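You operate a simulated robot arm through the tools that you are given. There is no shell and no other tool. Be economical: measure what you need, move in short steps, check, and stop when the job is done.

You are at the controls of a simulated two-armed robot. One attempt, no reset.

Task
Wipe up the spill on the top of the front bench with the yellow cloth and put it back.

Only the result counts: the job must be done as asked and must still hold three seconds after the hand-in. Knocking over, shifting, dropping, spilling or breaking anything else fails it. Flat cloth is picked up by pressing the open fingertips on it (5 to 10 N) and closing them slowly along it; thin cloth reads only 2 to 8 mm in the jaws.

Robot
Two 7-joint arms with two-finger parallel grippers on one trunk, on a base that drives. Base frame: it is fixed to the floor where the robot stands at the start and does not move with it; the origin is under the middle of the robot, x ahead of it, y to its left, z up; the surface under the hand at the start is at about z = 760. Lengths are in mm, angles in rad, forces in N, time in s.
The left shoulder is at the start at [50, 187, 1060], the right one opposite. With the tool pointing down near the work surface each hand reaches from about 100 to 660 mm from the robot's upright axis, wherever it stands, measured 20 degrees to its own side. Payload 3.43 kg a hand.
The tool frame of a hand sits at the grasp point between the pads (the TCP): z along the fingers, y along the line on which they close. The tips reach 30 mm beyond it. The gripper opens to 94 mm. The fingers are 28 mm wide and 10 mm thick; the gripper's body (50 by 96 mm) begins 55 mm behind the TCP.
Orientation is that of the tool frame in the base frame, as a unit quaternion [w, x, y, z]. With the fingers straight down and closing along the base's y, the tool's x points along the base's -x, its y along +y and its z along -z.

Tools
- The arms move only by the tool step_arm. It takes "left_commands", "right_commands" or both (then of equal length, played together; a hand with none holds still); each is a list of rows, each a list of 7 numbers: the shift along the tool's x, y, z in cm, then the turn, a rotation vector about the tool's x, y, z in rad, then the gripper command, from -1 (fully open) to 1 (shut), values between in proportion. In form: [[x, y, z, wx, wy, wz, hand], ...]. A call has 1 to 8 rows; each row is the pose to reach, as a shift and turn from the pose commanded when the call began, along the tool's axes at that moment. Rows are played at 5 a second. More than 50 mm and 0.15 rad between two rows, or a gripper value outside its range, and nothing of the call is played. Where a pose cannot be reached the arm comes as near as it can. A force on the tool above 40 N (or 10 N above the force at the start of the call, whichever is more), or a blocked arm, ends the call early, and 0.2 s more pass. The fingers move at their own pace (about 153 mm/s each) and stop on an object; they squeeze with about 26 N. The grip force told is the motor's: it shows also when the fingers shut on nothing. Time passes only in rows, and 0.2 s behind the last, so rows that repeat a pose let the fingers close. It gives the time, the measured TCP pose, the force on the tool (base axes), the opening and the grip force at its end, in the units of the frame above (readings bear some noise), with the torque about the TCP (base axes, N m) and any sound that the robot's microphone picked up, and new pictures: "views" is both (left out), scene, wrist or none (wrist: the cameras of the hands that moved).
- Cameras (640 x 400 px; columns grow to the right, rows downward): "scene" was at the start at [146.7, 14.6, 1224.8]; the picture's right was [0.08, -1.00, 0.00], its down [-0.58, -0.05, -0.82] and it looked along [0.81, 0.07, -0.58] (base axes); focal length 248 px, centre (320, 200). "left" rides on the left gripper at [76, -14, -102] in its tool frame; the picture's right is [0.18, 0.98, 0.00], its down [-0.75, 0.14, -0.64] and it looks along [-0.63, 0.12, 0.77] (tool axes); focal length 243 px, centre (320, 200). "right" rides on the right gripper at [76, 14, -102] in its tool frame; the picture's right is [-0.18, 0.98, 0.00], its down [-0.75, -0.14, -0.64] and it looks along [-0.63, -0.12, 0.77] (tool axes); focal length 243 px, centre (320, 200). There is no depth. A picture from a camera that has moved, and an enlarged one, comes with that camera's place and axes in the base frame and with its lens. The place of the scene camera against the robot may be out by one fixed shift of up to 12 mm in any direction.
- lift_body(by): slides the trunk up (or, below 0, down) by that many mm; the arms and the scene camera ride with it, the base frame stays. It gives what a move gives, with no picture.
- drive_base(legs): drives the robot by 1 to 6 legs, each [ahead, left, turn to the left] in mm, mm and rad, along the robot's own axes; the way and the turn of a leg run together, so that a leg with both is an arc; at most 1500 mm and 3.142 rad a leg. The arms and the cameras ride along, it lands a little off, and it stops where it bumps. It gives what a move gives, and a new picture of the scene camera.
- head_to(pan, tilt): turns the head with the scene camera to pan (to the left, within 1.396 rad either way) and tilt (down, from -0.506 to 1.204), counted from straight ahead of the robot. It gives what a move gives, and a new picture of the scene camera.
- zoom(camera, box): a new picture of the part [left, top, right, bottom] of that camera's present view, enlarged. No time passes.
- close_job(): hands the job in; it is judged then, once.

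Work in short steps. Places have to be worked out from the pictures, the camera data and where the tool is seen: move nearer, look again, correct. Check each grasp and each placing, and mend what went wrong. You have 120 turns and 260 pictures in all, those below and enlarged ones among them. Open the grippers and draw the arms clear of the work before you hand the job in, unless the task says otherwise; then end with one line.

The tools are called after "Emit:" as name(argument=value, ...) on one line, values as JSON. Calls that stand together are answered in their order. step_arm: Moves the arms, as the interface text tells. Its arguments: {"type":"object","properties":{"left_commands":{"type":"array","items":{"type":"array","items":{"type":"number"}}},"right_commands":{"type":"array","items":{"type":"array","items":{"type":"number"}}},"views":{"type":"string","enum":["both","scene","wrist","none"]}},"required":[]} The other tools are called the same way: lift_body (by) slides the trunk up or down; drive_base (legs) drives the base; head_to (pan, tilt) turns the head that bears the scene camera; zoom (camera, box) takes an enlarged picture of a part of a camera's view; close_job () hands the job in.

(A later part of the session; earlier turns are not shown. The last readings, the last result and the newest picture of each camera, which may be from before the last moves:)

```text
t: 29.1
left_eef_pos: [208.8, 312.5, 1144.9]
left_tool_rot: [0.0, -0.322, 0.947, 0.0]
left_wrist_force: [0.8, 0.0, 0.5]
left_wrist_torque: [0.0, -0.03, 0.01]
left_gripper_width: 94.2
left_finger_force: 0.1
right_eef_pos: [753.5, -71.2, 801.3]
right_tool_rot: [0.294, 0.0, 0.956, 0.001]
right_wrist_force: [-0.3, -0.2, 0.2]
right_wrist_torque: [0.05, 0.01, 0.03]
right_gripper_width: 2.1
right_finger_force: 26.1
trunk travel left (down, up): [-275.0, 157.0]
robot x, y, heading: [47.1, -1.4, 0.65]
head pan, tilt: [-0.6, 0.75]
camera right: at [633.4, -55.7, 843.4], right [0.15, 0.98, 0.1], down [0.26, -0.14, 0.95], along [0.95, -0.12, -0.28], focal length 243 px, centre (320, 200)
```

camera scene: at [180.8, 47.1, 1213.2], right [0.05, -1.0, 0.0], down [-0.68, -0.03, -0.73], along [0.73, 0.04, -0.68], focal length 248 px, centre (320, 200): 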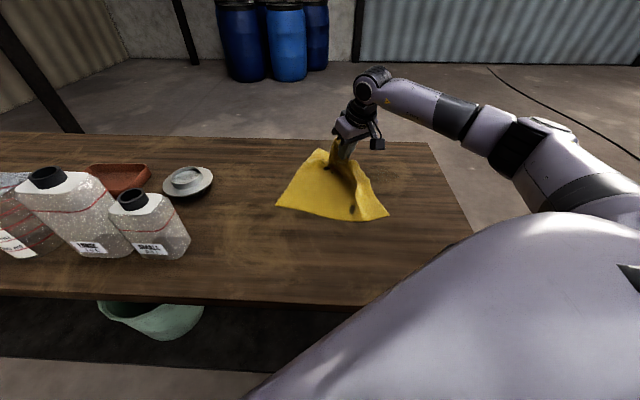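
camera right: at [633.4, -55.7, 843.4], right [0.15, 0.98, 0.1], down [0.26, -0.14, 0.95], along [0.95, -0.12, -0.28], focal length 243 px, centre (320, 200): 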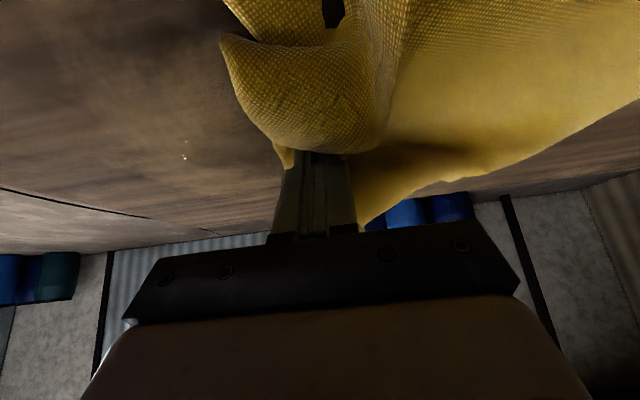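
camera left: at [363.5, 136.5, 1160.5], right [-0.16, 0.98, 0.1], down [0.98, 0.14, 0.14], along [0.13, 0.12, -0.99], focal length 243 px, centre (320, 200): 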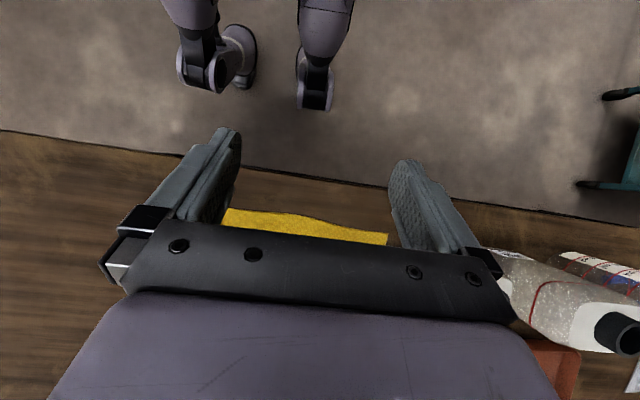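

Nearly in contact. I press 4 mm further and make a zigzag: −y at tip x≈770, then back at x≈790.

Emit:
step_arm(right_commands=[[0.25, 0, 0.36, 0, 0, 0, 1], [0.25, -3.2, 0.36, 0, 0, 0, 1], [0.25, -6.4, 0.36, 0, 0, 0, 1], [0.25, -9.5, 0.36, 0, 0, 0, 1], [-1.4, -9.5, 1.49, 0, 0, 0, 1], [-1.4, -6.4, 1.49, 0, 0, 0, 1], [-1.4, -3.2, 1.49, 0, 0, 0, 1], [-1.4, 0, 1.49, 0, 0, 0, 1]], views="wrist")

```text
t: 30.9
left_eef_pos: [208.8, 312.6, 1143.3]
left_tool_rot: [0.001, -0.321, 0.947, 0.0]
left_wrist_force: [0.0, 0.0, -0.2]
left_wrist_torque: [-0.02, 0.02, 0.0]
left_gripper_width: 94.0
left_finger_force: 0.1
right_eef_pos: [774.9, -71.1, 797.4]
right_tool_rot: [0.295, 0.0, 0.956, 0.0]
right_wrist_force: [-1.3, 0.4, 3.7]
right_wrist_torque: [0.02, 0.07, -0.01]
right_gripper_width: 2.3
right_finger_force: 26.1
trunk travel left (down, up): [-275.0, 157.0]
robot x, y, heading: [50.1, 3.2, 0.654]
head pan, tilt: [-0.6, 0.75]
camera right: at [653.4, -56.2, 839.2], right [0.15, 0.98, 0.1], down [0.26, -0.14, 0.95], along [0.95, -0.12, -0.28], focal length 243 px, centre (320, 200)
```

right: 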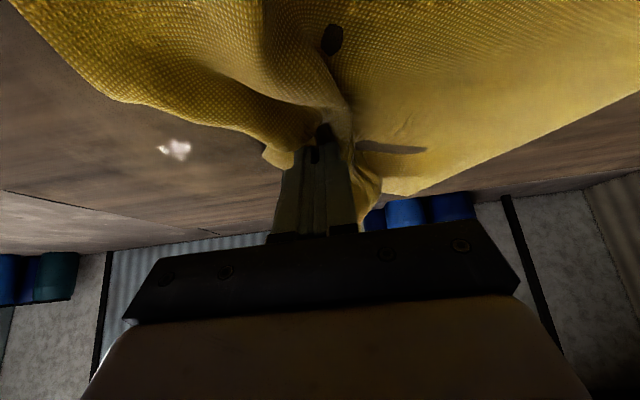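

Reach is fine now. A glossy spot remains near (772,-156); I zigzag again with wider −y travel and slightly more pressure.

Emit:
step_arm(right_commands=[[0.12, -3.7, 0.18, 0, 0, 0, 1], [0.12, -7.4, 0.18, 0, 0, 0, 1], [0.12, -11, 0.18, 0, 0, 0, 1], [1.77, -11, -0.95, 0, 0, 0, 1], [1.77, -7.4, -0.95, 0, 0, 0, 1], [1.77, -3.7, -0.95, 0, 0, 0, 1], [3.0, -3.7, -1.8, 0, 0, 0, 1], [3.0, -8, -1.8, 0, 0, 0, 1]], views="wrist")

Emit:
step_arm(right_commands=[[0, -3, 0, 0, 0, 0, 1], [0, 0, 0, 0, 0, 0, 1], [0, 3.5, 0, 0, 0, 0, 1], [0, 7.5, 0, 0, 0, 0, 1], [-2, 9, -3, 0, 0.12, 0, 1], [-3.5, 12, -4, 0, 0.25, 0, 1], [-3.5, 16, -4, 0, 0.25, 0, 1]], views="both")

```text
t: 32.7
left_eef_pos: [206.8, 312.5, 1144.9]
left_tool_rot: [0.0, -0.321, 0.947, 0.0]
left_wrist_force: [0.4, -0.5, -1.2]
left_wrist_torque: [0.02, 0.02, -0.01]
left_gripper_width: 94.1
left_finger_force: 0.2
right_eef_pos: [736.3, -150.8, 795.3]
right_tool_rot: [0.295, -0.001, 0.956, 0.002]
right_wrist_force: [-2.0, 3.0, 11.9]
right_wrist_torque: [0.11, 0.18, 0.01]
right_gripper_width: 2.3
right_finger_force: 26.5
trunk travel left (down, up): [-275.0, 157.0]
robot x, y, heading: [47.5, 0.8, 0.653]
head pan, tilt: [-0.6, 0.75]
camera right: at [616.9, -136.3, 837.4], right [0.15, 0.98, 0.11], down [0.26, -0.14, 0.95], along [0.95, -0.12, -0.28], focal length 243 px, centre (320, 200)
```

right: 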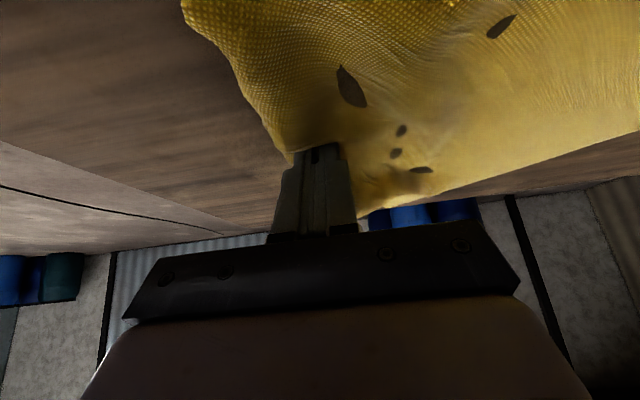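

```text
t: 34.3
left_eef_pos: [207.5, 313.2, 1144.7]
left_tool_rot: [-0.001, -0.32, 0.947, 0.0]
left_wrist_force: [-0.3, -0.7, -0.9]
left_wrist_torque: [-0.02, 0.01, -0.01]
left_gripper_width: 94.2
left_finger_force: 0.0
right_eef_pos: [745.0, 12.4, 849.5]
right_tool_rot: [0.172, 0.0, 0.985, -0.001]
right_wrist_force: [0.1, 0.4, -0.5]
right_wrist_torque: [0.01, -0.01, 0.01]
right_gripper_width: 2.6
right_finger_force: 26.3
trunk travel left (down, up): [-275.0, 157.0]
robot x, y, heading: [51.5, -0.5, 0.65]
head pan, tilt: [-0.6, 0.75]
camera scene: at [180.8, 47.2, 1213.2], right [0.05, -1.0, 0.0], down [-0.68, -0.03, -0.73], along [0.73, 0.04, -0.68], focal length 248 px, centre (320, 200)
camera right: at [638.1, 27.0, 919.6], right [0.17, 0.98, 0.06], down [0.49, -0.14, 0.86], along [0.85, -0.12, -0.51], focal length 243 px, centre (320, 200)
```

scene: 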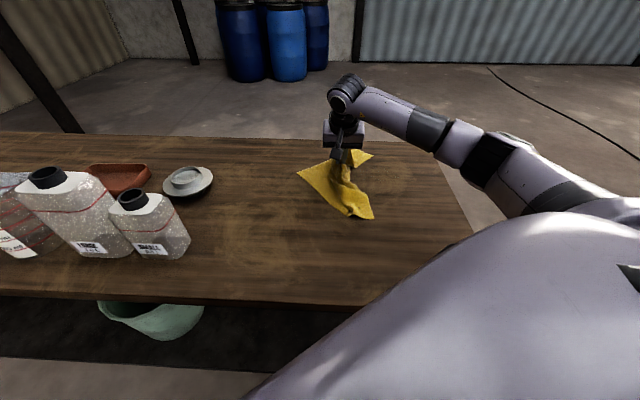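
right: 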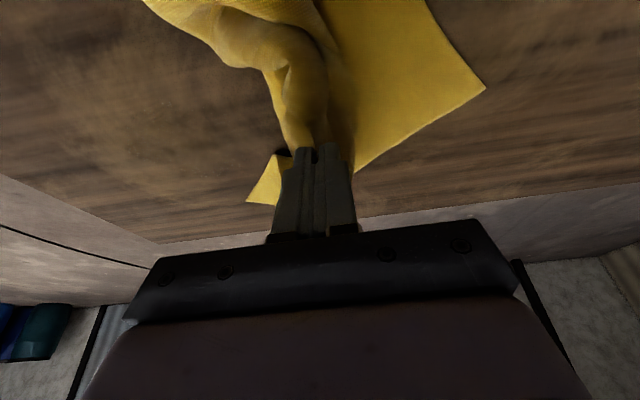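

The patch now looks like plain wood. I zoom both cameras to confirm.

Emit:
zoom(camera="right", box=[0, 0, 280, 175])

Emit:
zoom(camera="scene", box=[280, 130, 440, 230])

```text
2.29 times, centred on (140, 88) of right
camera zoom: at [638.1, 27.0, 919.6], right [0.17, 0.98, 0.06], down [0.49, -0.14, 0.86], along [0.85, -0.12, -0.51], focal length 555 px, centre (731, 457)
```

zoom: 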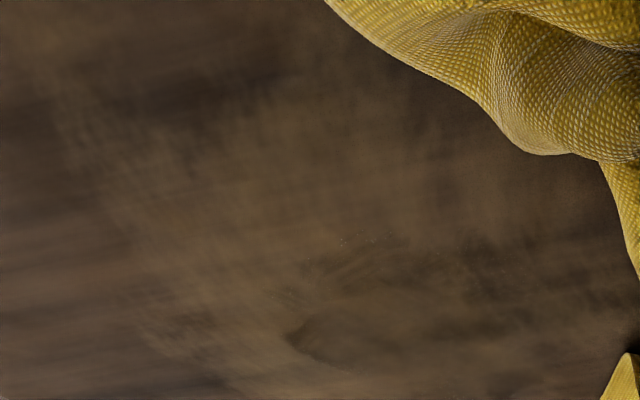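

```text
4.00 times, centred on (360, 180) of scene
camera zoom: at [180.8, 47.2, 1213.2], right [0.05, -1.0, 0.0], down [-0.68, -0.03, -0.73], along [0.73, 0.04, -0.68], focal length 992 px, centre (160, 280)
```

zoom: 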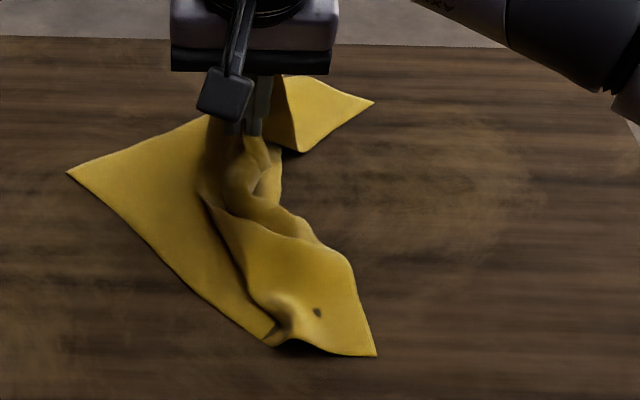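

Practically clean, but faint specks near (735,-107) and (766,-150) might be residue. One more pass for safety: descend at y≈−73.

Emit:
step_arm(right_commands=[[0, -4, 0, 0, -0.12, 0, 1], [0.6, -8, 1.6, 0, -0.25, 0, 1], [1.2, -8.5, 3.3, 0, -0.25, 0, 1], [1.75, -8.5, 4.7, 0, -0.25, 0, 1], [1.87, -8.5, 5.1, 0, -0.25, 0, 1]], views="none")

Emit:
step_arm(right_commands=[[0, -4, 0, 0, 0, 0, 1], [0, -8, 0, 0, 0, 0, 1], [0, -11, 0, 0, 0, 0, 1], [-1.65, -11, 1.13, 0, 0, 0, 1], [-1.65, -7, 1.13, 0, 0, 0, 1], [-1.65, -3, 1.13, 0, 0, 0, 1], [-3.3, -3, 2.26, 0, 0, 0, 1], [-3.3, -7, 2.26, 0, 0, 0, 1]], views="none")

Emit:
step_arm(right_commands=[[0, -4, 0, 0, 0, 0, 1], [1.65, -4, -1.13, 0, 0, 0, 1], [3.3, -4, -2.26, 0, 0, 0, 1], [5, -4, -3.4, 0, 0, 0, 1], [5, 0, -3.4, 0, 0, 0, 1], [5, 4, -3.4, 0, 0, 0, 1], [5, 7, -3.4, 0, 0, 0, 1]], views="wrist")

```text
t: 35.5
left_eef_pos: [207.1, 311.6, 1145.8]
left_tool_rot: [0.0, -0.32, 0.947, 0.0]
left_wrist_force: [0.1, 0.7, -1.1]
left_wrist_torque: [-0.01, -0.01, 0.03]
left_gripper_width: 93.9
left_finger_force: 0.0
right_eef_pos: [745.1, -77.3, 796.5]
right_tool_rot: [0.298, 0.0, 0.955, 0.002]
right_wrist_force: [-2.9, -1.1, 12.1]
right_wrist_torque: [-0.03, 0.23, 0.04]
right_gripper_width: 2.4
right_finger_force: 25.8
trunk travel left (down, up): [-275.0, 157.0]
robot x, y, heading: [48.1, 2.2, 0.651]
head pan, tilt: [-0.6, 0.75]
```

```text
t: 37.3
left_eef_pos: [206.1, 312.7, 1144.6]
left_tool_rot: [0.002, -0.32, 0.947, 0.0]
left_wrist_force: [0.3, 0.3, 0.9]
left_wrist_torque: [0.0, -0.02, -0.03]
left_gripper_width: 94.1
left_finger_force: 0.0
right_eef_pos: [787.0, -144.1, 793.8]
right_tool_rot: [0.297, -0.001, 0.955, 0.002]
right_wrist_force: [-0.2, 4.2, 18.4]
right_wrist_torque: [0.12, 0.07, -0.03]
right_gripper_width: 2.1
right_finger_force: 25.8
trunk travel left (down, up): [-275.0, 157.0]
robot x, y, heading: [51.1, 2.1, 0.652]
head pan, tilt: [-0.6, 0.75]
```

```text
t: 38.9
left_eef_pos: [206.7, 312.1, 1145.5]
left_tool_rot: [0.0, -0.32, 0.947, 0.0]
left_wrist_force: [-0.9, 0.0, -0.6]
left_wrist_torque: [0.02, -0.01, 0.02]
left_gripper_width: 94.0
left_finger_force: 0.1
right_eef_pos: [725.0, -75.9, 793.6]
right_tool_rot: [0.296, 0.0, 0.955, 0.0]
right_wrist_force: [0.9, -3.4, 15.5]
right_wrist_torque: [-0.15, 0.04, 0.03]
right_gripper_width: 2.4
right_finger_force: 26.5
trunk travel left (down, up): [-275.0, 157.0]
robot x, y, heading: [50.3, 1.0, 0.65]
head pan, tilt: [-0.6, 0.75]
camera right: at [603.6, -60.2, 836.1], right [0.15, 0.98, 0.1], down [0.26, -0.14, 0.96], along [0.95, -0.12, -0.28], focal length 243 px, centre (320, 200)
```

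right: 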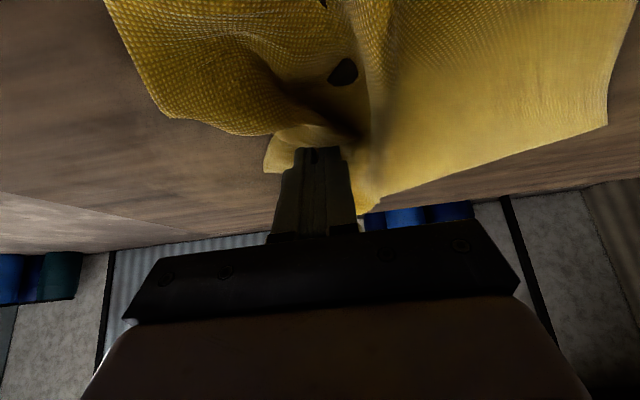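

Wiping done. Now I lift the cloth and level the hand, then inspect the spot.

Emit:
step_arm(right_commands=[[-1.5, 1, -3, 0, 0.12, 0, 1], [-2.5, 2.5, -6, 0, 0.24, 0, 1], [-3.5, 4.5, -9, 0, 0.36, 0, 1], [-4.5, 7, -12, 0, 0.48, 0, 1], [-5.0, 9, -15.5, 0, 0.6, 0, 1]], views="both")

Emit:
zoom(camera="right", box=[0, 0, 320, 200])

```text
t: 40.1
left_eef_pos: [207.2, 313.0, 1144.9]
left_tool_rot: [0.001, -0.32, 0.947, 0.001]
left_wrist_force: [-0.3, 0.4, -0.3]
left_wrist_torque: [-0.02, 0.01, 0.0]
left_gripper_width: 93.8
left_finger_force: 0.0
right_eef_pos: [680.3, 13.7, 949.9]
right_tool_rot: [-0.003, -0.001, 1.0, 0.0]
right_wrist_force: [-0.1, -0.3, 0.0]
right_wrist_torque: [-0.01, 0.0, -0.02]
right_gripper_width: 2.0
right_finger_force: 26.3
trunk travel left (down, up): [-275.0, 157.0]
robot x, y, heading: [47.5, 0.4, 0.648]
head pan, tilt: [-0.6, 0.75]
camera scene: at [180.6, 47.1, 1213.2], right [0.05, -1.0, 0.0], down [-0.68, -0.03, -0.73], along [0.73, 0.04, -0.68], focal length 248 px, centre (320, 200)
camera right: at [604.1, 28.5, 1053.1], right [0.18, 0.98, 0.0], down [0.76, -0.14, 0.64], along [0.63, -0.12, -0.77], focal length 243 px, centre (320, 200)
```

scene: 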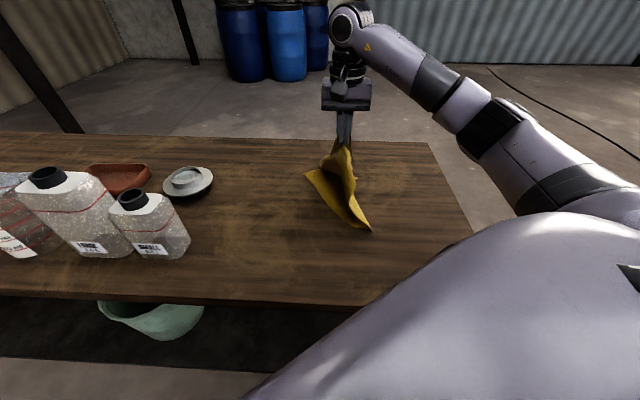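
right: 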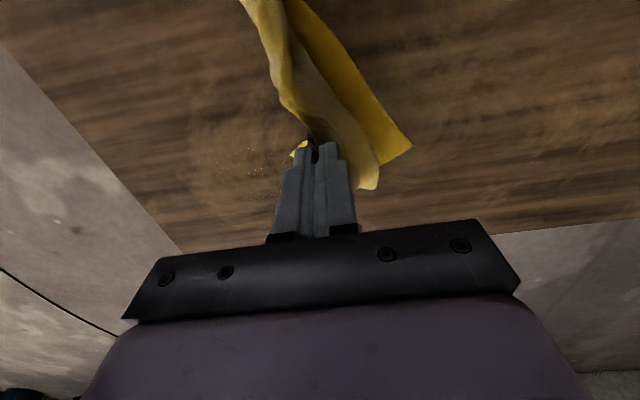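

```text
2.00 times, centred on (160, 100) of right
camera zoom: at [604.1, 28.5, 1053.1], right [0.18, 0.98, 0.0], down [0.76, -0.14, 0.64], along [0.63, -0.12, -0.77], focal length 485 px, centre (640, 400)
```

zoom: 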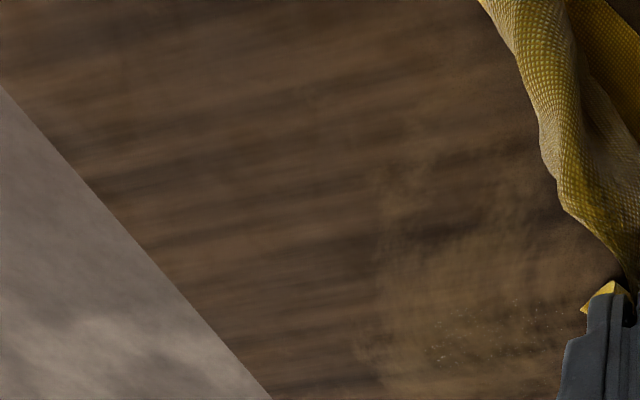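

Specks around (760,-119); zoom closer.

Emit:
zoom(camera="right", box=[180, 120, 308, 200])

Emit:
zoom(camera="scene", box=[340, 145, 436, 205])

```text
5.00 times, centred on (244, 160) of right
camera zoom: at [604.1, 28.5, 1053.1], right [0.18, 0.98, 0.0], down [0.76, -0.14, 0.64], along [0.63, -0.12, -0.77], focal length 1213 px, centre (700, 400)
```

zoom: 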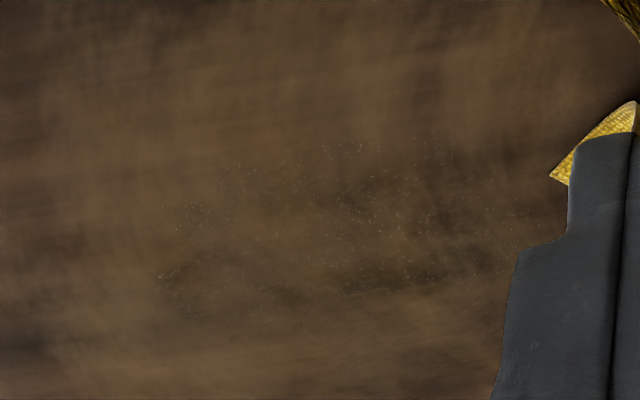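

```text
6.67 times, centred on (388, 175) of scene
camera zoom: at [180.6, 47.1, 1213.2], right [0.05, -1.0, 0.0], down [-0.68, -0.03, -0.73], along [0.73, 0.04, -0.68], focal length 1653 px, centre (-133, 367)
```

zoom: 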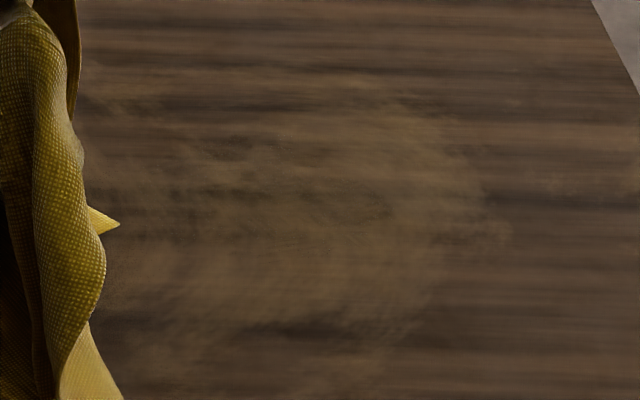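

A thin residual film of specks still covers x 739–784, y −161…−54. I go back for another denser scrub.

Emit:
step_arm(right_commands=[[-1.5, -1.5, 3, 0, -0.12, 0, 1], [-3, -3, 6, 0, -0.24, 0, 1], [-4.5, -4.5, 9, 0, -0.36, 0, 1], [-6, -6, 12, 0, -0.48, 0, 1], [-6.5, -6.4, 14.5, 0, -0.6, 0, 1], [-6.5, -6.4, 15.4, 0, -0.6, 0, 1]], views="wrist")

```text
t: 41.5
left_eef_pos: [207.0, 311.1, 1145.3]
left_tool_rot: [0.0, -0.321, 0.947, 0.0]
left_wrist_force: [-0.7, -0.5, 0.3]
left_wrist_torque: [0.02, -0.02, 0.0]
left_gripper_width: 94.1
left_finger_force: 0.0
right_eef_pos: [743.8, -50.9, 795.6]
right_tool_rot: [0.297, 0.0, 0.955, 0.002]
right_wrist_force: [0.3, -2.4, 5.8]
right_wrist_torque: [-0.07, 0.01, 0.06]
right_gripper_width: 2.4
right_finger_force: 26.3
trunk travel left (down, up): [-275.0, 157.0]
robot x, y, heading: [48.4, -0.8, 0.649]
head pan, tilt: [-0.6, 0.75]
camera right: at [622.4, -36.1, 837.6], right [0.15, 0.98, 0.11], down [0.26, -0.14, 0.96], along [0.95, -0.12, -0.27], focal length 243 px, centre (320, 200)
```

right: 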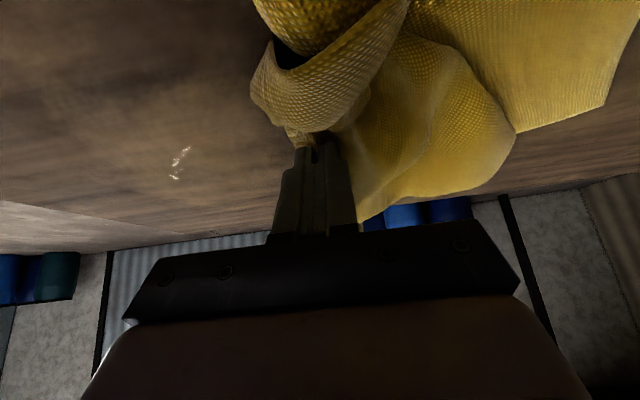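

Glints near (752,-140) confirm film. Dense zigzag with 12 mm pitch from tip x≈741 to ≈800.

Emit:
step_arm(right_commands=[[1.82, 0, -0.88, 0, 0, 0, 1], [1.82, -4, -0.88, 0, 0, 0, 1], [1.82, -8, -0.88, 0, 0, 0, 1], [1.82, -12, -0.88, 0, 0, 0, 1], [0.83, -12, -0.2, 0, 0, 0, 1], [0.83, -8, -0.2, 0, 0, 0, 1], [0.83, -4, -0.2, 0, 0, 0, 1], [0.83, 0, -0.2, 0, 0, 0, 1]], views="none")

Emit:
step_arm(right_commands=[[-0.99, 0, 0.68, 0, 0, 0, 1], [-0.99, -4, 0.68, 0, 0, 0, 1], [-0.99, -8, 0.68, 0, 0, 0, 1], [-0.99, -12, 0.68, 0, 0, 0, 1], [-1.98, -12, 1.36, 0, 0, 0, 1], [-1.98, -8, 1.36, 0, 0, 0, 1], [-1.98, -4, 1.36, 0, 0, 0, 1], [-1.98, 0, 1.36, 0, 0, 0, 1]], views="none")

Emit:
step_arm(right_commands=[[-0.99, 0, 0.68, 0, 0, 0, 1], [-0.99, -4, 0.68, 0, 0, 0, 1], [-0.99, -8, 0.68, 0, 0, 0, 1], [-0.99, -11.5, 0.68, 0, 0, 0, 1], [1, -11.5, -0.68, 0, 0, 0, 1], [1, -8, -0.68, 0, 0, 0, 1], [1, -4, -0.68, 0, 0, 0, 1], [1, 0, -0.68, 0, 0, 0, 1]], views="wrist")

```text
t: 43.3
left_eef_pos: [207.0, 312.2, 1144.5]
left_tool_rot: [0.001, -0.321, 0.947, -0.001]
left_wrist_force: [0.6, -0.4, 0.6]
left_wrist_torque: [0.02, 0.01, 0.04]
left_gripper_width: 94.1
left_finger_force: 0.1
right_eef_pos: [738.9, -49.4, 794.6]
right_tool_rot: [0.298, 0.0, 0.955, 0.0]
right_wrist_force: [1.0, -6.6, 22.0]
right_wrist_torque: [-0.29, 0.01, 0.01]
right_gripper_width: 2.2
right_finger_force: 26.0
trunk travel left (down, up): [-275.0, 157.0]
robot x, y, heading: [51.1, -1.2, 0.652]
head pan, tilt: [-0.6, 0.75]
```

```text
t: 45.1
left_eef_pos: [206.4, 312.6, 1144.2]
left_tool_rot: [0.001, -0.32, 0.947, 0.0]
left_wrist_force: [0.7, -0.4, 0.8]
left_wrist_torque: [0.01, -0.02, 0.0]
left_gripper_width: 93.8
left_finger_force: 0.0
right_eef_pos: [759.4, -48.7, 795.1]
right_tool_rot: [0.297, 0.0, 0.955, 0.001]
right_wrist_force: [1.8, -6.1, 19.7]
right_wrist_torque: [-0.28, -0.06, -0.03]
right_gripper_width: 2.1
right_finger_force: 26.3
trunk travel left (down, up): [-275.0, 157.0]
robot x, y, heading: [49.5, 2.5, 0.655]
head pan, tilt: [-0.6, 0.75]
```

```text
t: 46.9
left_eef_pos: [207.0, 313.8, 1144.6]
left_tool_rot: [0.0, -0.32, 0.947, 0.0]
left_wrist_force: [-0.1, -0.1, -0.6]
left_wrist_torque: [0.0, 0.02, -0.02]
left_gripper_width: 93.9
left_finger_force: 0.0
right_eef_pos: [747.3, -50.2, 794.7]
right_tool_rot: [0.295, 0.0, 0.955, 0.0]
right_wrist_force: [0.2, -3.4, 10.2]
right_wrist_torque: [-0.1, 0.05, 0.0]
right_gripper_width: 2.7
right_finger_force: 26.0
trunk travel left (down, up): [-275.0, 157.0]
robot x, y, heading: [52.5, 0.5, 0.654]
head pan, tilt: [-0.6, 0.75]
camera right: at [626.1, -35.7, 836.9], right [0.15, 0.98, 0.1], down [0.26, -0.14, 0.95], along [0.95, -0.12, -0.28], focal length 243 px, centre (320, 200)
```

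right: 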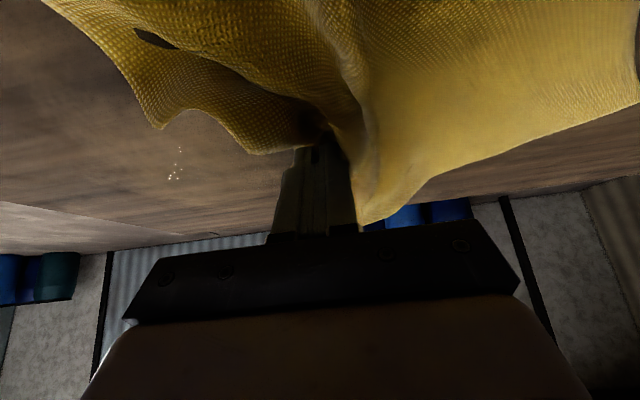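

Only a few specks glint now. I lift and look from above again.

Emit:
step_arm(right_commands=[[-1.5, 1, -3, 0, 0.12, 0, 1], [-2.5, 2.5, -6, 0, 0.24, 0, 1], [-3.5, 4.5, -9, 0, 0.36, 0, 1], [-4.5, 6, -12, 0, 0.48, 0, 1], [-5.0, 7, -15.5, 0, 0.6, 0, 1]], views="wrist")

Emit:
zoom(camera="right", box=[180, 120, 308, 200])

```text
t: 48.1
left_eef_pos: [208.1, 311.4, 1144.5]
left_tool_rot: [0.0, -0.321, 0.947, 0.0]
left_wrist_force: [0.0, 0.0, 0.1]
left_wrist_torque: [-0.02, 0.03, -0.01]
left_gripper_width: 93.8
left_finger_force: 0.0
right_eef_pos: [700.3, 19.1, 949.5]
right_tool_rot: [-0.003, -0.001, 1.0, 0.0]
right_wrist_force: [-0.2, -0.2, -1.0]
right_wrist_torque: [0.0, -0.01, 0.02]
right_gripper_width: 2.4
right_finger_force: 25.8
trunk travel left (down, up): [-275.0, 157.0]
robot x, y, heading: [52.7, -3.7, 0.652]
head pan, tilt: [-0.6, 0.75]
camera right: at [624.0, 35.3, 1052.1], right [0.18, 0.98, 0.0], down [0.76, -0.14, 0.64], along [0.63, -0.12, -0.77], focal length 243 px, centre (320, 200)
```

right: 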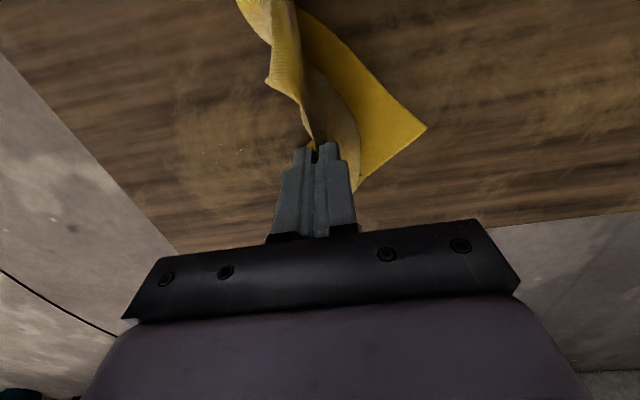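

```text
5.00 times, centred on (244, 160) of right
camera zoom: at [624.0, 35.3, 1052.1], right [0.18, 0.98, 0.0], down [0.76, -0.14, 0.64], along [0.63, -0.12, -0.77], focal length 1213 px, centre (700, 400)
```

zoom: 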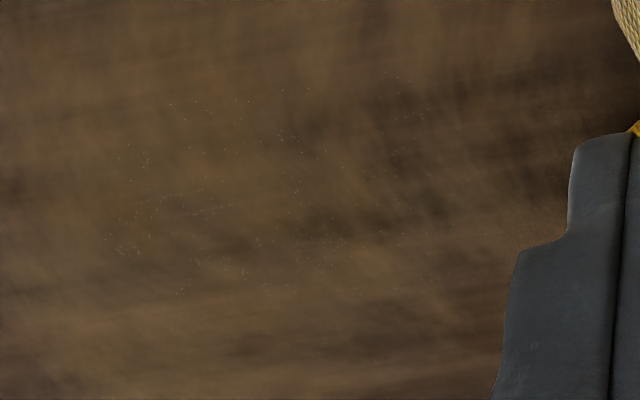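

Much thinner—only sparse specks. One more full scrub to finish it.

Emit:
step_arm(right_commands=[[-1, -1.5, 3, 0, -0.12, 0, 1], [-2, -3, 6, 0, -0.24, 0, 1], [-3, -4.5, 9, 0, -0.36, 0, 1], [-3.6, -6, 12, 0, -0.48, 0, 1], [-4, -6.6, 14.5, 0, -0.6, 0, 1], [-4.0, -6.6, 15.4, 0, -0.6, 0, 1]], views="none")

Emit:
step_arm(right_commands=[[1.82, 0, -0.88, 0, 0, 0, 1], [1.82, -4, -0.88, 0, 0, 0, 1], [1.82, -8, -0.88, 0, 0, 0, 1], [1.82, -12, -0.88, 0, 0, 0, 1], [0.83, -12, -0.2, 0, 0, 0, 1], [0.83, -8, -0.2, 0, 0, 0, 1], [0.83, -4, -0.2, 0, 0, 0, 1], [0.83, 0, -0.2, 0, 0, 0, 1]], views="none")

Emit:
step_arm(right_commands=[[-0.99, 0, 0.68, 0, 0, 0, 1], [-0.99, -4, 0.68, 0, 0, 0, 1], [-0.99, -8, 0.68, 0, 0, 0, 1], [-0.99, -12, 0.68, 0, 0, 0, 1], [-1.98, -12, 1.36, 0, 0, 0, 1], [-1.98, -8, 1.36, 0, 0, 0, 1], [-1.98, -4, 1.36, 0, 0, 0, 1], [-1.98, 0, 1.36, 0, 0, 0, 1]], views="none")

Emit:
step_arm(right_commands=[[-0.99, 0, 0.68, 0, 0, 0, 1], [-0.99, -4, 0.68, 0, 0, 0, 1], [-0.99, -8, 0.68, 0, 0, 0, 1], [-0.99, -11.5, 0.68, 0, 0, 0, 1], [1, -11.5, -0.68, 0, 0, 0, 1], [1, -8, -0.68, 0, 0, 0, 1], [1, -4, -0.68, 0, 0, 0, 1], [1, 0, -0.68, 0, 0, 0, 1]], views="none")

Emit:
step_arm(right_commands=[[-1.5, 1, -3, 0, 0.12, 0, 1], [-2.5, 2.5, -6, 0, 0.24, 0, 1], [-3.5, 4.5, -9, 0, 0.36, 0, 1], [-4.5, 6, -12, 0, 0.48, 0, 1], [-5.0, 7, -15.5, 0, 0.6, 0, 1]], views="both")

Emit:
zoom(camera="right", box=[180, 120, 308, 200])

```text
t: 49.5
left_eef_pos: [206.3, 311.9, 1145.6]
left_tool_rot: [0.001, -0.32, 0.947, 0.0]
left_wrist_force: [0.3, -0.1, 0.9]
left_wrist_torque: [0.01, 0.02, 0.0]
left_gripper_width: 93.7
left_finger_force: 0.0
right_eef_pos: [742.2, -43.2, 795.9]
right_tool_rot: [0.299, 0.0, 0.954, 0.002]
right_wrist_force: [-3.5, -2.9, 17.8]
right_wrist_torque: [-0.09, 0.09, 0.02]
right_gripper_width: 2.2
right_finger_force: 25.8
trunk travel left (down, up): [-275.0, 157.0]
robot x, y, heading: [52.5, 0.5, 0.652]
head pan, tilt: [-0.6, 0.75]
```

```text
t: 51.3
left_eef_pos: [205.1, 311.4, 1145.1]
left_tool_rot: [0.001, -0.321, 0.947, 0.0]
left_wrist_force: [-0.5, 0.0, -0.1]
left_wrist_torque: [-0.01, 0.01, 0.03]
left_gripper_width: 94.0
left_finger_force: 0.0
right_eef_pos: [731.5, -44.3, 795.2]
right_tool_rot: [0.3, 0.002, 0.954, 0.0]
right_wrist_force: [0.9, -8.7, 29.5]
right_wrist_torque: [-0.25, -0.18, -0.02]
right_gripper_width: 2.3
right_finger_force: 25.8
trunk travel left (down, up): [-275.0, 157.0]
robot x, y, heading: [50.2, 4.7, 0.651]
head pan, tilt: [-0.6, 0.75]
```

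```text
t: 53.1
left_eef_pos: [206.8, 312.6, 1145.5]
left_tool_rot: [0.002, -0.321, 0.947, -0.001]
left_wrist_force: [-0.5, -0.4, -0.8]
left_wrist_torque: [0.06, 0.01, -0.02]
left_gripper_width: 93.9
left_finger_force: 0.1
right_eef_pos: [759.7, -45.2, 795.0]
right_tool_rot: [0.297, 0.001, 0.955, 0.0]
right_wrist_force: [-0.2, -4.2, 20.8]
right_wrist_torque: [-0.12, -0.12, -0.03]
right_gripper_width: 2.1
right_finger_force: 25.7
trunk travel left (down, up): [-275.0, 157.0]
robot x, y, heading: [49.8, 1.2, 0.646]
head pan, tilt: [-0.6, 0.75]
```

```text
t: 54.9
left_eef_pos: [206.7, 310.9, 1145.3]
left_tool_rot: [0.001, -0.321, 0.947, 0.0]
left_wrist_force: [0.0, -0.3, 0.1]
left_wrist_torque: [0.03, 0.0, -0.02]
left_gripper_width: 93.9
left_finger_force: 0.0
right_eef_pos: [748.4, -45.7, 795.2]
right_tool_rot: [0.299, 0.001, 0.954, 0.001]
right_wrist_force: [1.3, -6.5, 27.0]
right_wrist_torque: [-0.19, -0.17, -0.02]
right_gripper_width: 2.4
right_finger_force: 25.8
trunk travel left (down, up): [-275.0, 157.0]
robot x, y, heading: [48.2, -4.0, 0.647]
head pan, tilt: [-0.6, 0.75]
```

```text
t: 56.1
left_eef_pos: [207.9, 313.3, 1143.7]
left_tool_rot: [0.0, -0.321, 0.947, 0.0]
left_wrist_force: [0.0, -0.3, -0.2]
left_wrist_torque: [-0.04, 0.01, 0.0]
left_gripper_width: 94.1
left_finger_force: 0.1
right_eef_pos: [699.9, 22.9, 945.9]
right_tool_rot: [-0.003, -0.001, 1.0, 0.0]
right_wrist_force: [0.1, -0.2, -0.3]
right_wrist_torque: [0.02, -0.03, 0.0]
right_gripper_width: 2.2
right_finger_force: 26.2
trunk travel left (down, up): [-275.0, 157.0]
robot x, y, heading: [53.6, 0.9, 0.649]
head pan, tilt: [-0.6, 0.75]
camera scene: at [180.6, 47.0, 1213.2], right [0.05, -1.0, 0.0], down [-0.68, -0.03, -0.73], along [0.73, 0.04, -0.68], focal length 248 px, centre (320, 200)
camera right: at [623.6, 38.2, 1048.7], right [0.18, 0.98, 0.0], down [0.76, -0.14, 0.64], along [0.63, -0.12, -0.77], focal length 243 px, centre (320, 200)
```

scene: 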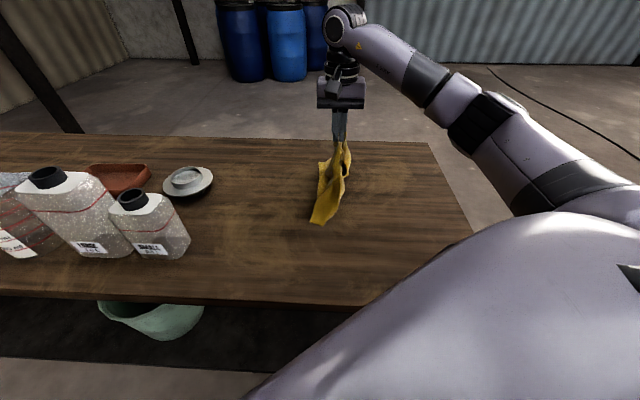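
right: 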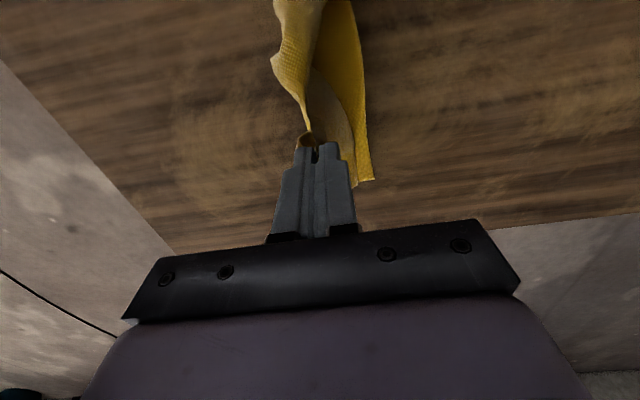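

```text
5.00 times, centred on (244, 160) of right
camera zoom: at [623.6, 38.2, 1048.7], right [0.18, 0.98, 0.0], down [0.76, -0.14, 0.64], along [0.63, -0.12, -0.77], focal length 1213 px, centre (700, 400)
```

zoom: 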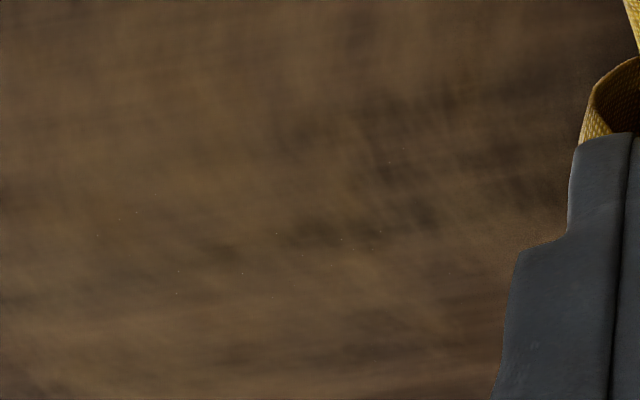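

The spot is clean. Now put the cloth back: lift it fully off, restore the hand's yaw, and move inwards to (600,150,1100).

Emit:
step_arm(right_commands=[[2, 2.5, -3.1, 0, 0, -0.13, 1], [4, 5, -6.2, 0, 0, -0.26, 1], [6, 7.5, -9.3, 0, 0, -0.39, 1], [8, 10, -12.4, 0, 0, -0.52, 1], [10, 12.7, -15.4, 0, 0, -0.65, 1], [10, 12.7, -15.4, 0, 0, -0.65, 1]], views="both")

```text
t: 57.5
left_eef_pos: [207.6, 312.1, 1144.4]
left_tool_rot: [-0.001, -0.321, 0.947, 0.0]
left_wrist_force: [0.1, 0.3, -0.1]
left_wrist_torque: [0.01, 0.02, 0.0]
left_gripper_width: 93.9
left_finger_force: 0.2
right_eef_pos: [602.4, 149.7, 1100.4]
right_tool_rot: [-0.001, -0.32, 0.947, 0.0]
right_wrist_force: [0.6, -0.6, -0.3]
right_wrist_torque: [0.01, -0.01, -0.03]
right_gripper_width: 2.4
right_finger_force: 26.3
trunk travel left (down, up): [-275.0, 157.0]
robot x, y, heading: [47.9, -2.7, 0.652]
head pan, tilt: [-0.6, 0.75]
camera scene: at [181.0, 46.7, 1213.2], right [0.05, -1.0, 0.0], down [-0.68, -0.03, -0.73], along [0.73, 0.04, -0.68], focal length 248 px, centre (320, 200)
camera right: at [533.4, 115.7, 1202.6], right [-0.45, 0.89, 0.0], down [0.69, 0.34, 0.64], along [0.57, 0.29, -0.77], focal length 243 px, centre (320, 200)
```

scene: 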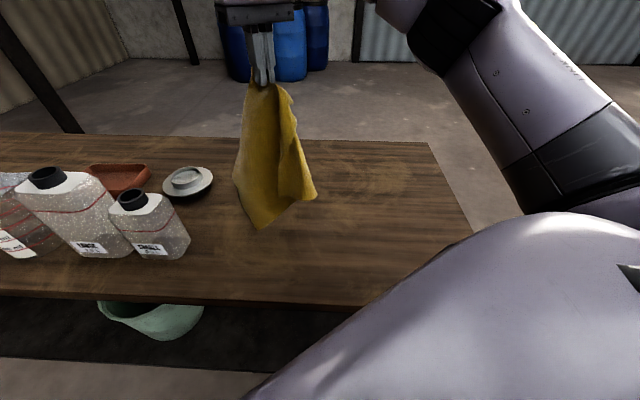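
right: 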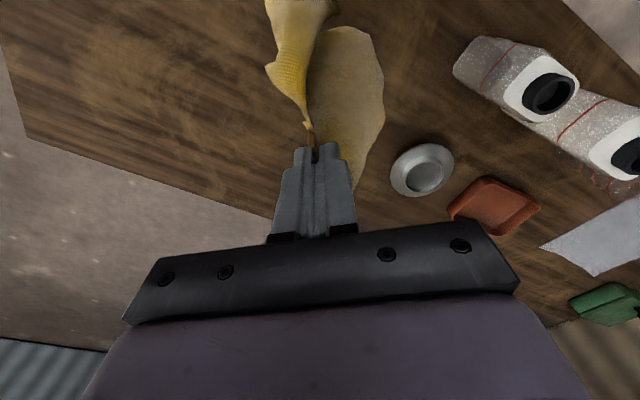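

The cloth hangs free. I carry it to (490,272) at z≈1140, staying clear of the small bottle.

Emit:
step_arm(right_commands=[[0, 0, -4, 0, 0, 0, 1], [0.4, 4.1, -5, 0, 0, 0, 1], [0.8, 8.2, -5, 0, 0, 0, 1], [1.2, 12.4, -5, 0, 0, 0, 1], [1.5, 16.5, -5, 0, 0, 0, 1], [1.5, 16.5, -5, 0, 0, 0, 1], [1.5, 16.5, -5, 0, 0, 0, 1]], views="both")

```text
t: 59.1
left_eef_pos: [208.8, 312.5, 1144.1]
left_tool_rot: [0.001, -0.321, 0.947, 0.0]
left_wrist_force: [0.6, 0.2, -0.2]
left_wrist_torque: [0.01, -0.02, -0.02]
left_gripper_width: 93.9
left_finger_force: 0.1
right_eef_pos: [490.7, 277.0, 1151.8]
right_tool_rot: [0.001, -0.319, 0.948, 0.001]
right_wrist_force: [-0.2, -0.3, -0.8]
right_wrist_torque: [0.0, 0.04, -0.03]
right_gripper_width: 2.3
right_finger_force: 26.4
trunk travel left (down, up): [-275.0, 157.0]
robot x, y, heading: [49.9, 0.7, 0.649]
head pan, tilt: [-0.6, 0.75]
camera scene: at [180.7, 46.9, 1213.3], right [0.05, -1.0, 0.0], down [-0.68, -0.03, -0.73], along [0.73, 0.04, -0.68], focal length 248 px, centre (320, 200)
camera right: at [420.7, 243.1, 1254.6], right [-0.45, 0.89, 0.0], down [0.69, 0.34, 0.64], along [0.57, 0.29, -0.77], focal length 243 px, centre (320, 200)
```

scene: 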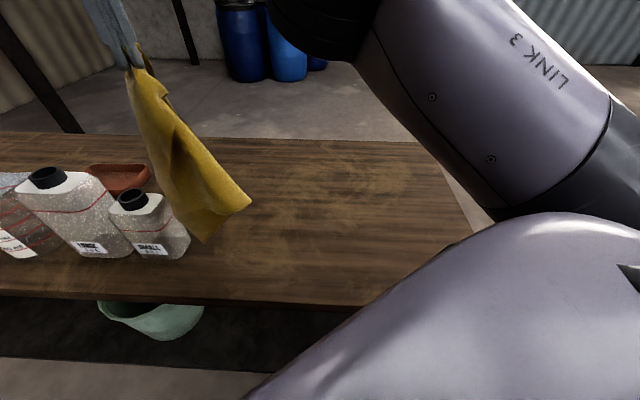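
right: 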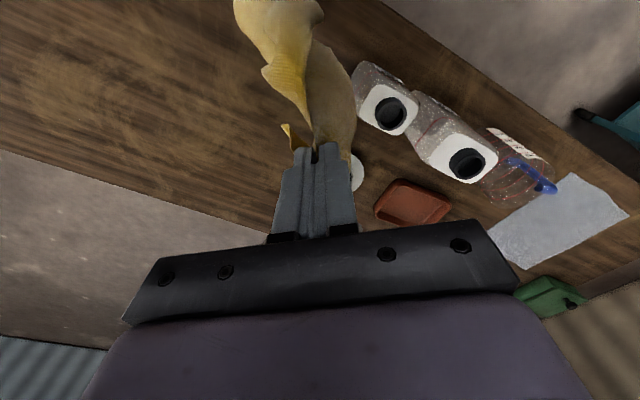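

The cloth is near the bottle but not touching. I now lay it in an arc away from the bottle: lowering while moving along tool −y (toward the original pinch place).

Emit:
step_arm(right_commands=[[0, -0.5, 2.0, 0, 0, 0, 1], [-0.3, -4.7, 3.0, 0, 0, 0, 1], [-0.6, -9.4, 4.0, 0, 0, 0, 1], [-0.9, -13.8, 5.6, 0, 0, 0, 1], [-1.1, -18.0, 7.9, 0, 0, 0, 1], [-1.4, -21.9, 10.7, 0, 0, 0, 1]], views="both")

```text
t: 60.5
left_eef_pos: [208.9, 312.3, 1144.8]
left_tool_rot: [0.0, -0.32, 0.947, 0.0]
left_wrist_force: [0.1, -0.9, 0.1]
left_wrist_torque: [-0.02, 0.01, 0.02]
left_gripper_width: 94.1
left_finger_force: 0.1
right_eef_pos: [631.4, 107.2, 1044.2]
right_tool_rot: [0.0, -0.32, 0.947, 0.001]
right_wrist_force: [0.2, -0.1, 0.2]
right_wrist_torque: [0.01, -0.03, 0.01]
right_gripper_width: 2.3
right_finger_force: 26.1
trunk travel left (down, up): [-275.0, 157.0]
robot x, y, heading: [53.1, 0.2, 0.648]
head pan, tilt: [-0.6, 0.75]
camera scene: at [181.2, 46.5, 1213.2], right [0.05, -1.0, 0.0], down [-0.68, -0.03, -0.73], along [0.73, 0.04, -0.68], focal length 248 px, centre (320, 200)
camera right: at [562.1, 73.3, 1147.3], right [-0.45, 0.89, 0.0], down [0.69, 0.34, 0.64], along [0.57, 0.29, -0.77], focal length 243 px, centre (320, 200)
```

scene: 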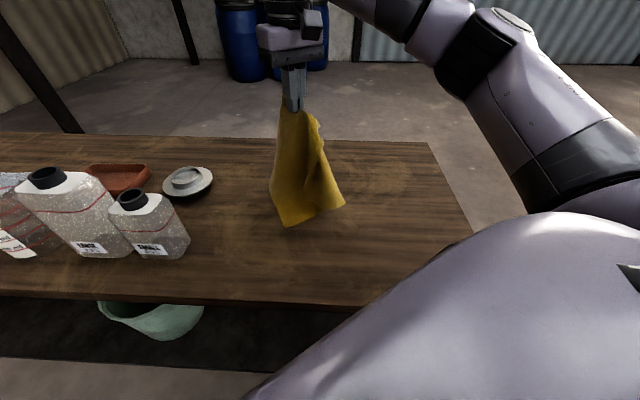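
right: 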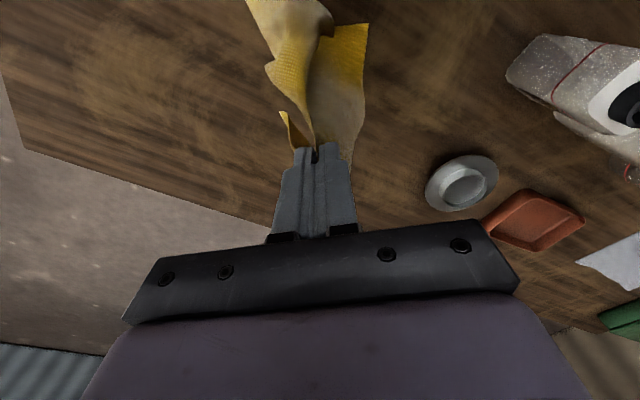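

The tail wasn't anchored and just followed. Instead I'll go back to (540,215), lower so the tail piles on the table, then drag out in the diagonal direction to straighten it.

Emit:
step_arm(right_commands=[[0.2, 4, 0, 0, 0, 0, 1], [0.4, 8, 2, 0, 0, 0, 1], [0.6, 11, 5, 0, 0, 0, 1], [0.74, 14.1, 8, 0, 0, 0, 1], [0.74, 14.1, 12, 0, 0, 0, 1], [0.74, 14.1, 16.5, 0, 0, 0, 1], [0.74, 14.1, 20.5, 0, 0, 0, 1]], views="scene")

```text
t: 62.1
left_eef_pos: [208.4, 311.9, 1144.0]
left_tool_rot: [0.0, -0.321, 0.947, 0.0]
left_wrist_force: [0.2, -0.2, -0.2]
left_wrist_torque: [0.02, 0.01, 0.0]
left_gripper_width: 94.0
left_finger_force: 0.0
right_eef_pos: [541.5, 214.5, 839.2]
right_tool_rot: [-0.002, -0.32, 0.948, 0.0]
right_wrist_force: [-0.1, -0.3, 0.8]
right_wrist_torque: [0.04, -0.03, -0.01]
right_gripper_width: 2.1
right_finger_force: 26.0
trunk travel left (down, up): [-275.0, 157.0]
robot x, y, heading: [54.2, 1.9, 0.652]
head pan, tilt: [-0.6, 0.75]
camera scene: at [180.9, 46.9, 1213.3], right [0.05, -1.0, 0.0], down [-0.68, -0.03, -0.73], along [0.73, 0.04, -0.68], focal length 248 px, centre (320, 200)
```

scene: 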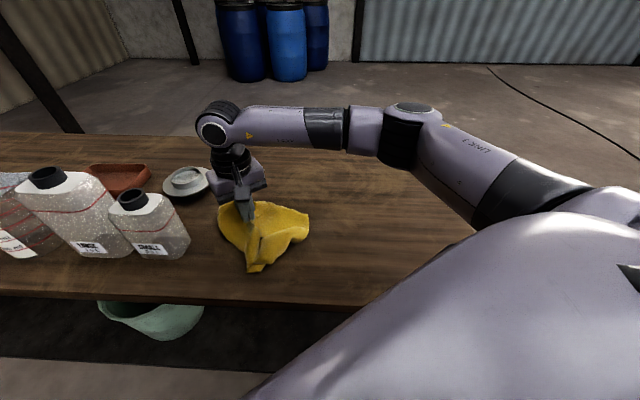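

The tail is piled. Now drag along the diagonal to about (710,30), lowering slightly.

Emit:
step_arm(right_commands=[[-0.4, -4.1, 0, 0, 0, 0, 1], [-0.8, -8.3, 1, 0, 0, 0, 1], [-1.2, -12.4, 2, 0, 0, 0, 1], [-1.5, -16.6, 2.5, 0, 0, 0, 1], [-1.9, -20.8, 3, 0, 0, 0, 1], [-2.25, -24.9, 3.5, 0, 0, 0, 1]], views="both")

```text
t: 63.5
left_eef_pos: [207.9, 311.8, 1144.7]
left_tool_rot: [0.0, -0.32, 0.947, 0.0]
left_wrist_force: [0.0, 0.6, -0.1]
left_wrist_torque: [-0.01, 0.01, 0.01]
left_gripper_width: 94.2
left_finger_force: 0.1
right_eef_pos: [711.2, 28.2, 804.1]
right_tool_rot: [-0.001, -0.321, 0.947, 0.001]
right_wrist_force: [0.0, -0.2, 0.5]
right_wrist_torque: [0.0, 0.06, -0.03]
right_gripper_width: 2.3
right_finger_force: 26.5
trunk travel left (down, up): [-275.0, 157.0]
robot x, y, heading: [50.0, 0.7, 0.651]
head pan, tilt: [-0.6, 0.75]
camera scene: at [180.8, 46.7, 1213.3], right [0.05, -1.0, 0.0], down [-0.68, -0.03, -0.73], along [0.73, 0.04, -0.68], focal length 248 px, centre (320, 200)
camera right: at [641.6, -5.6, 907.0], right [-0.45, 0.89, 0.0], down [0.69, 0.34, 0.64], along [0.57, 0.29, -0.77], focal length 243 px, centre (320, 200)
```

scene: 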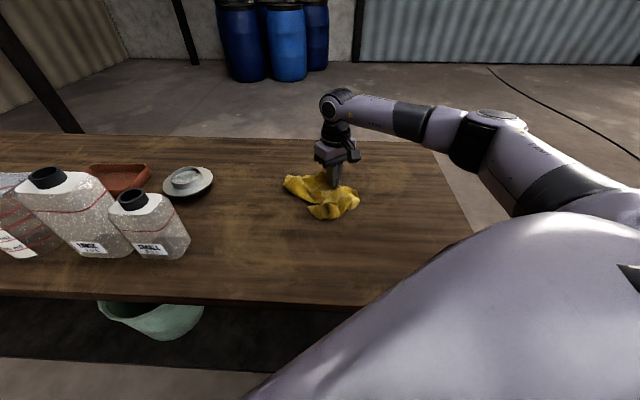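
right: 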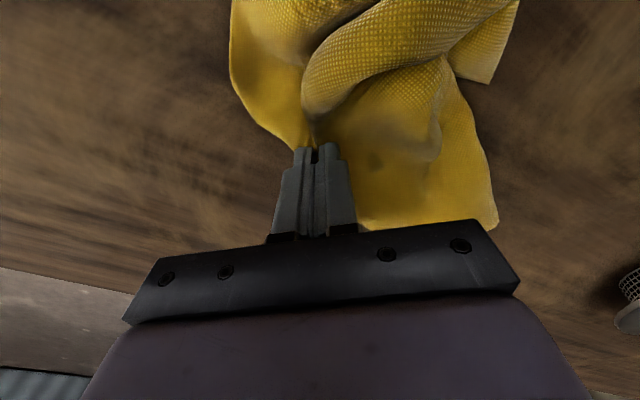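

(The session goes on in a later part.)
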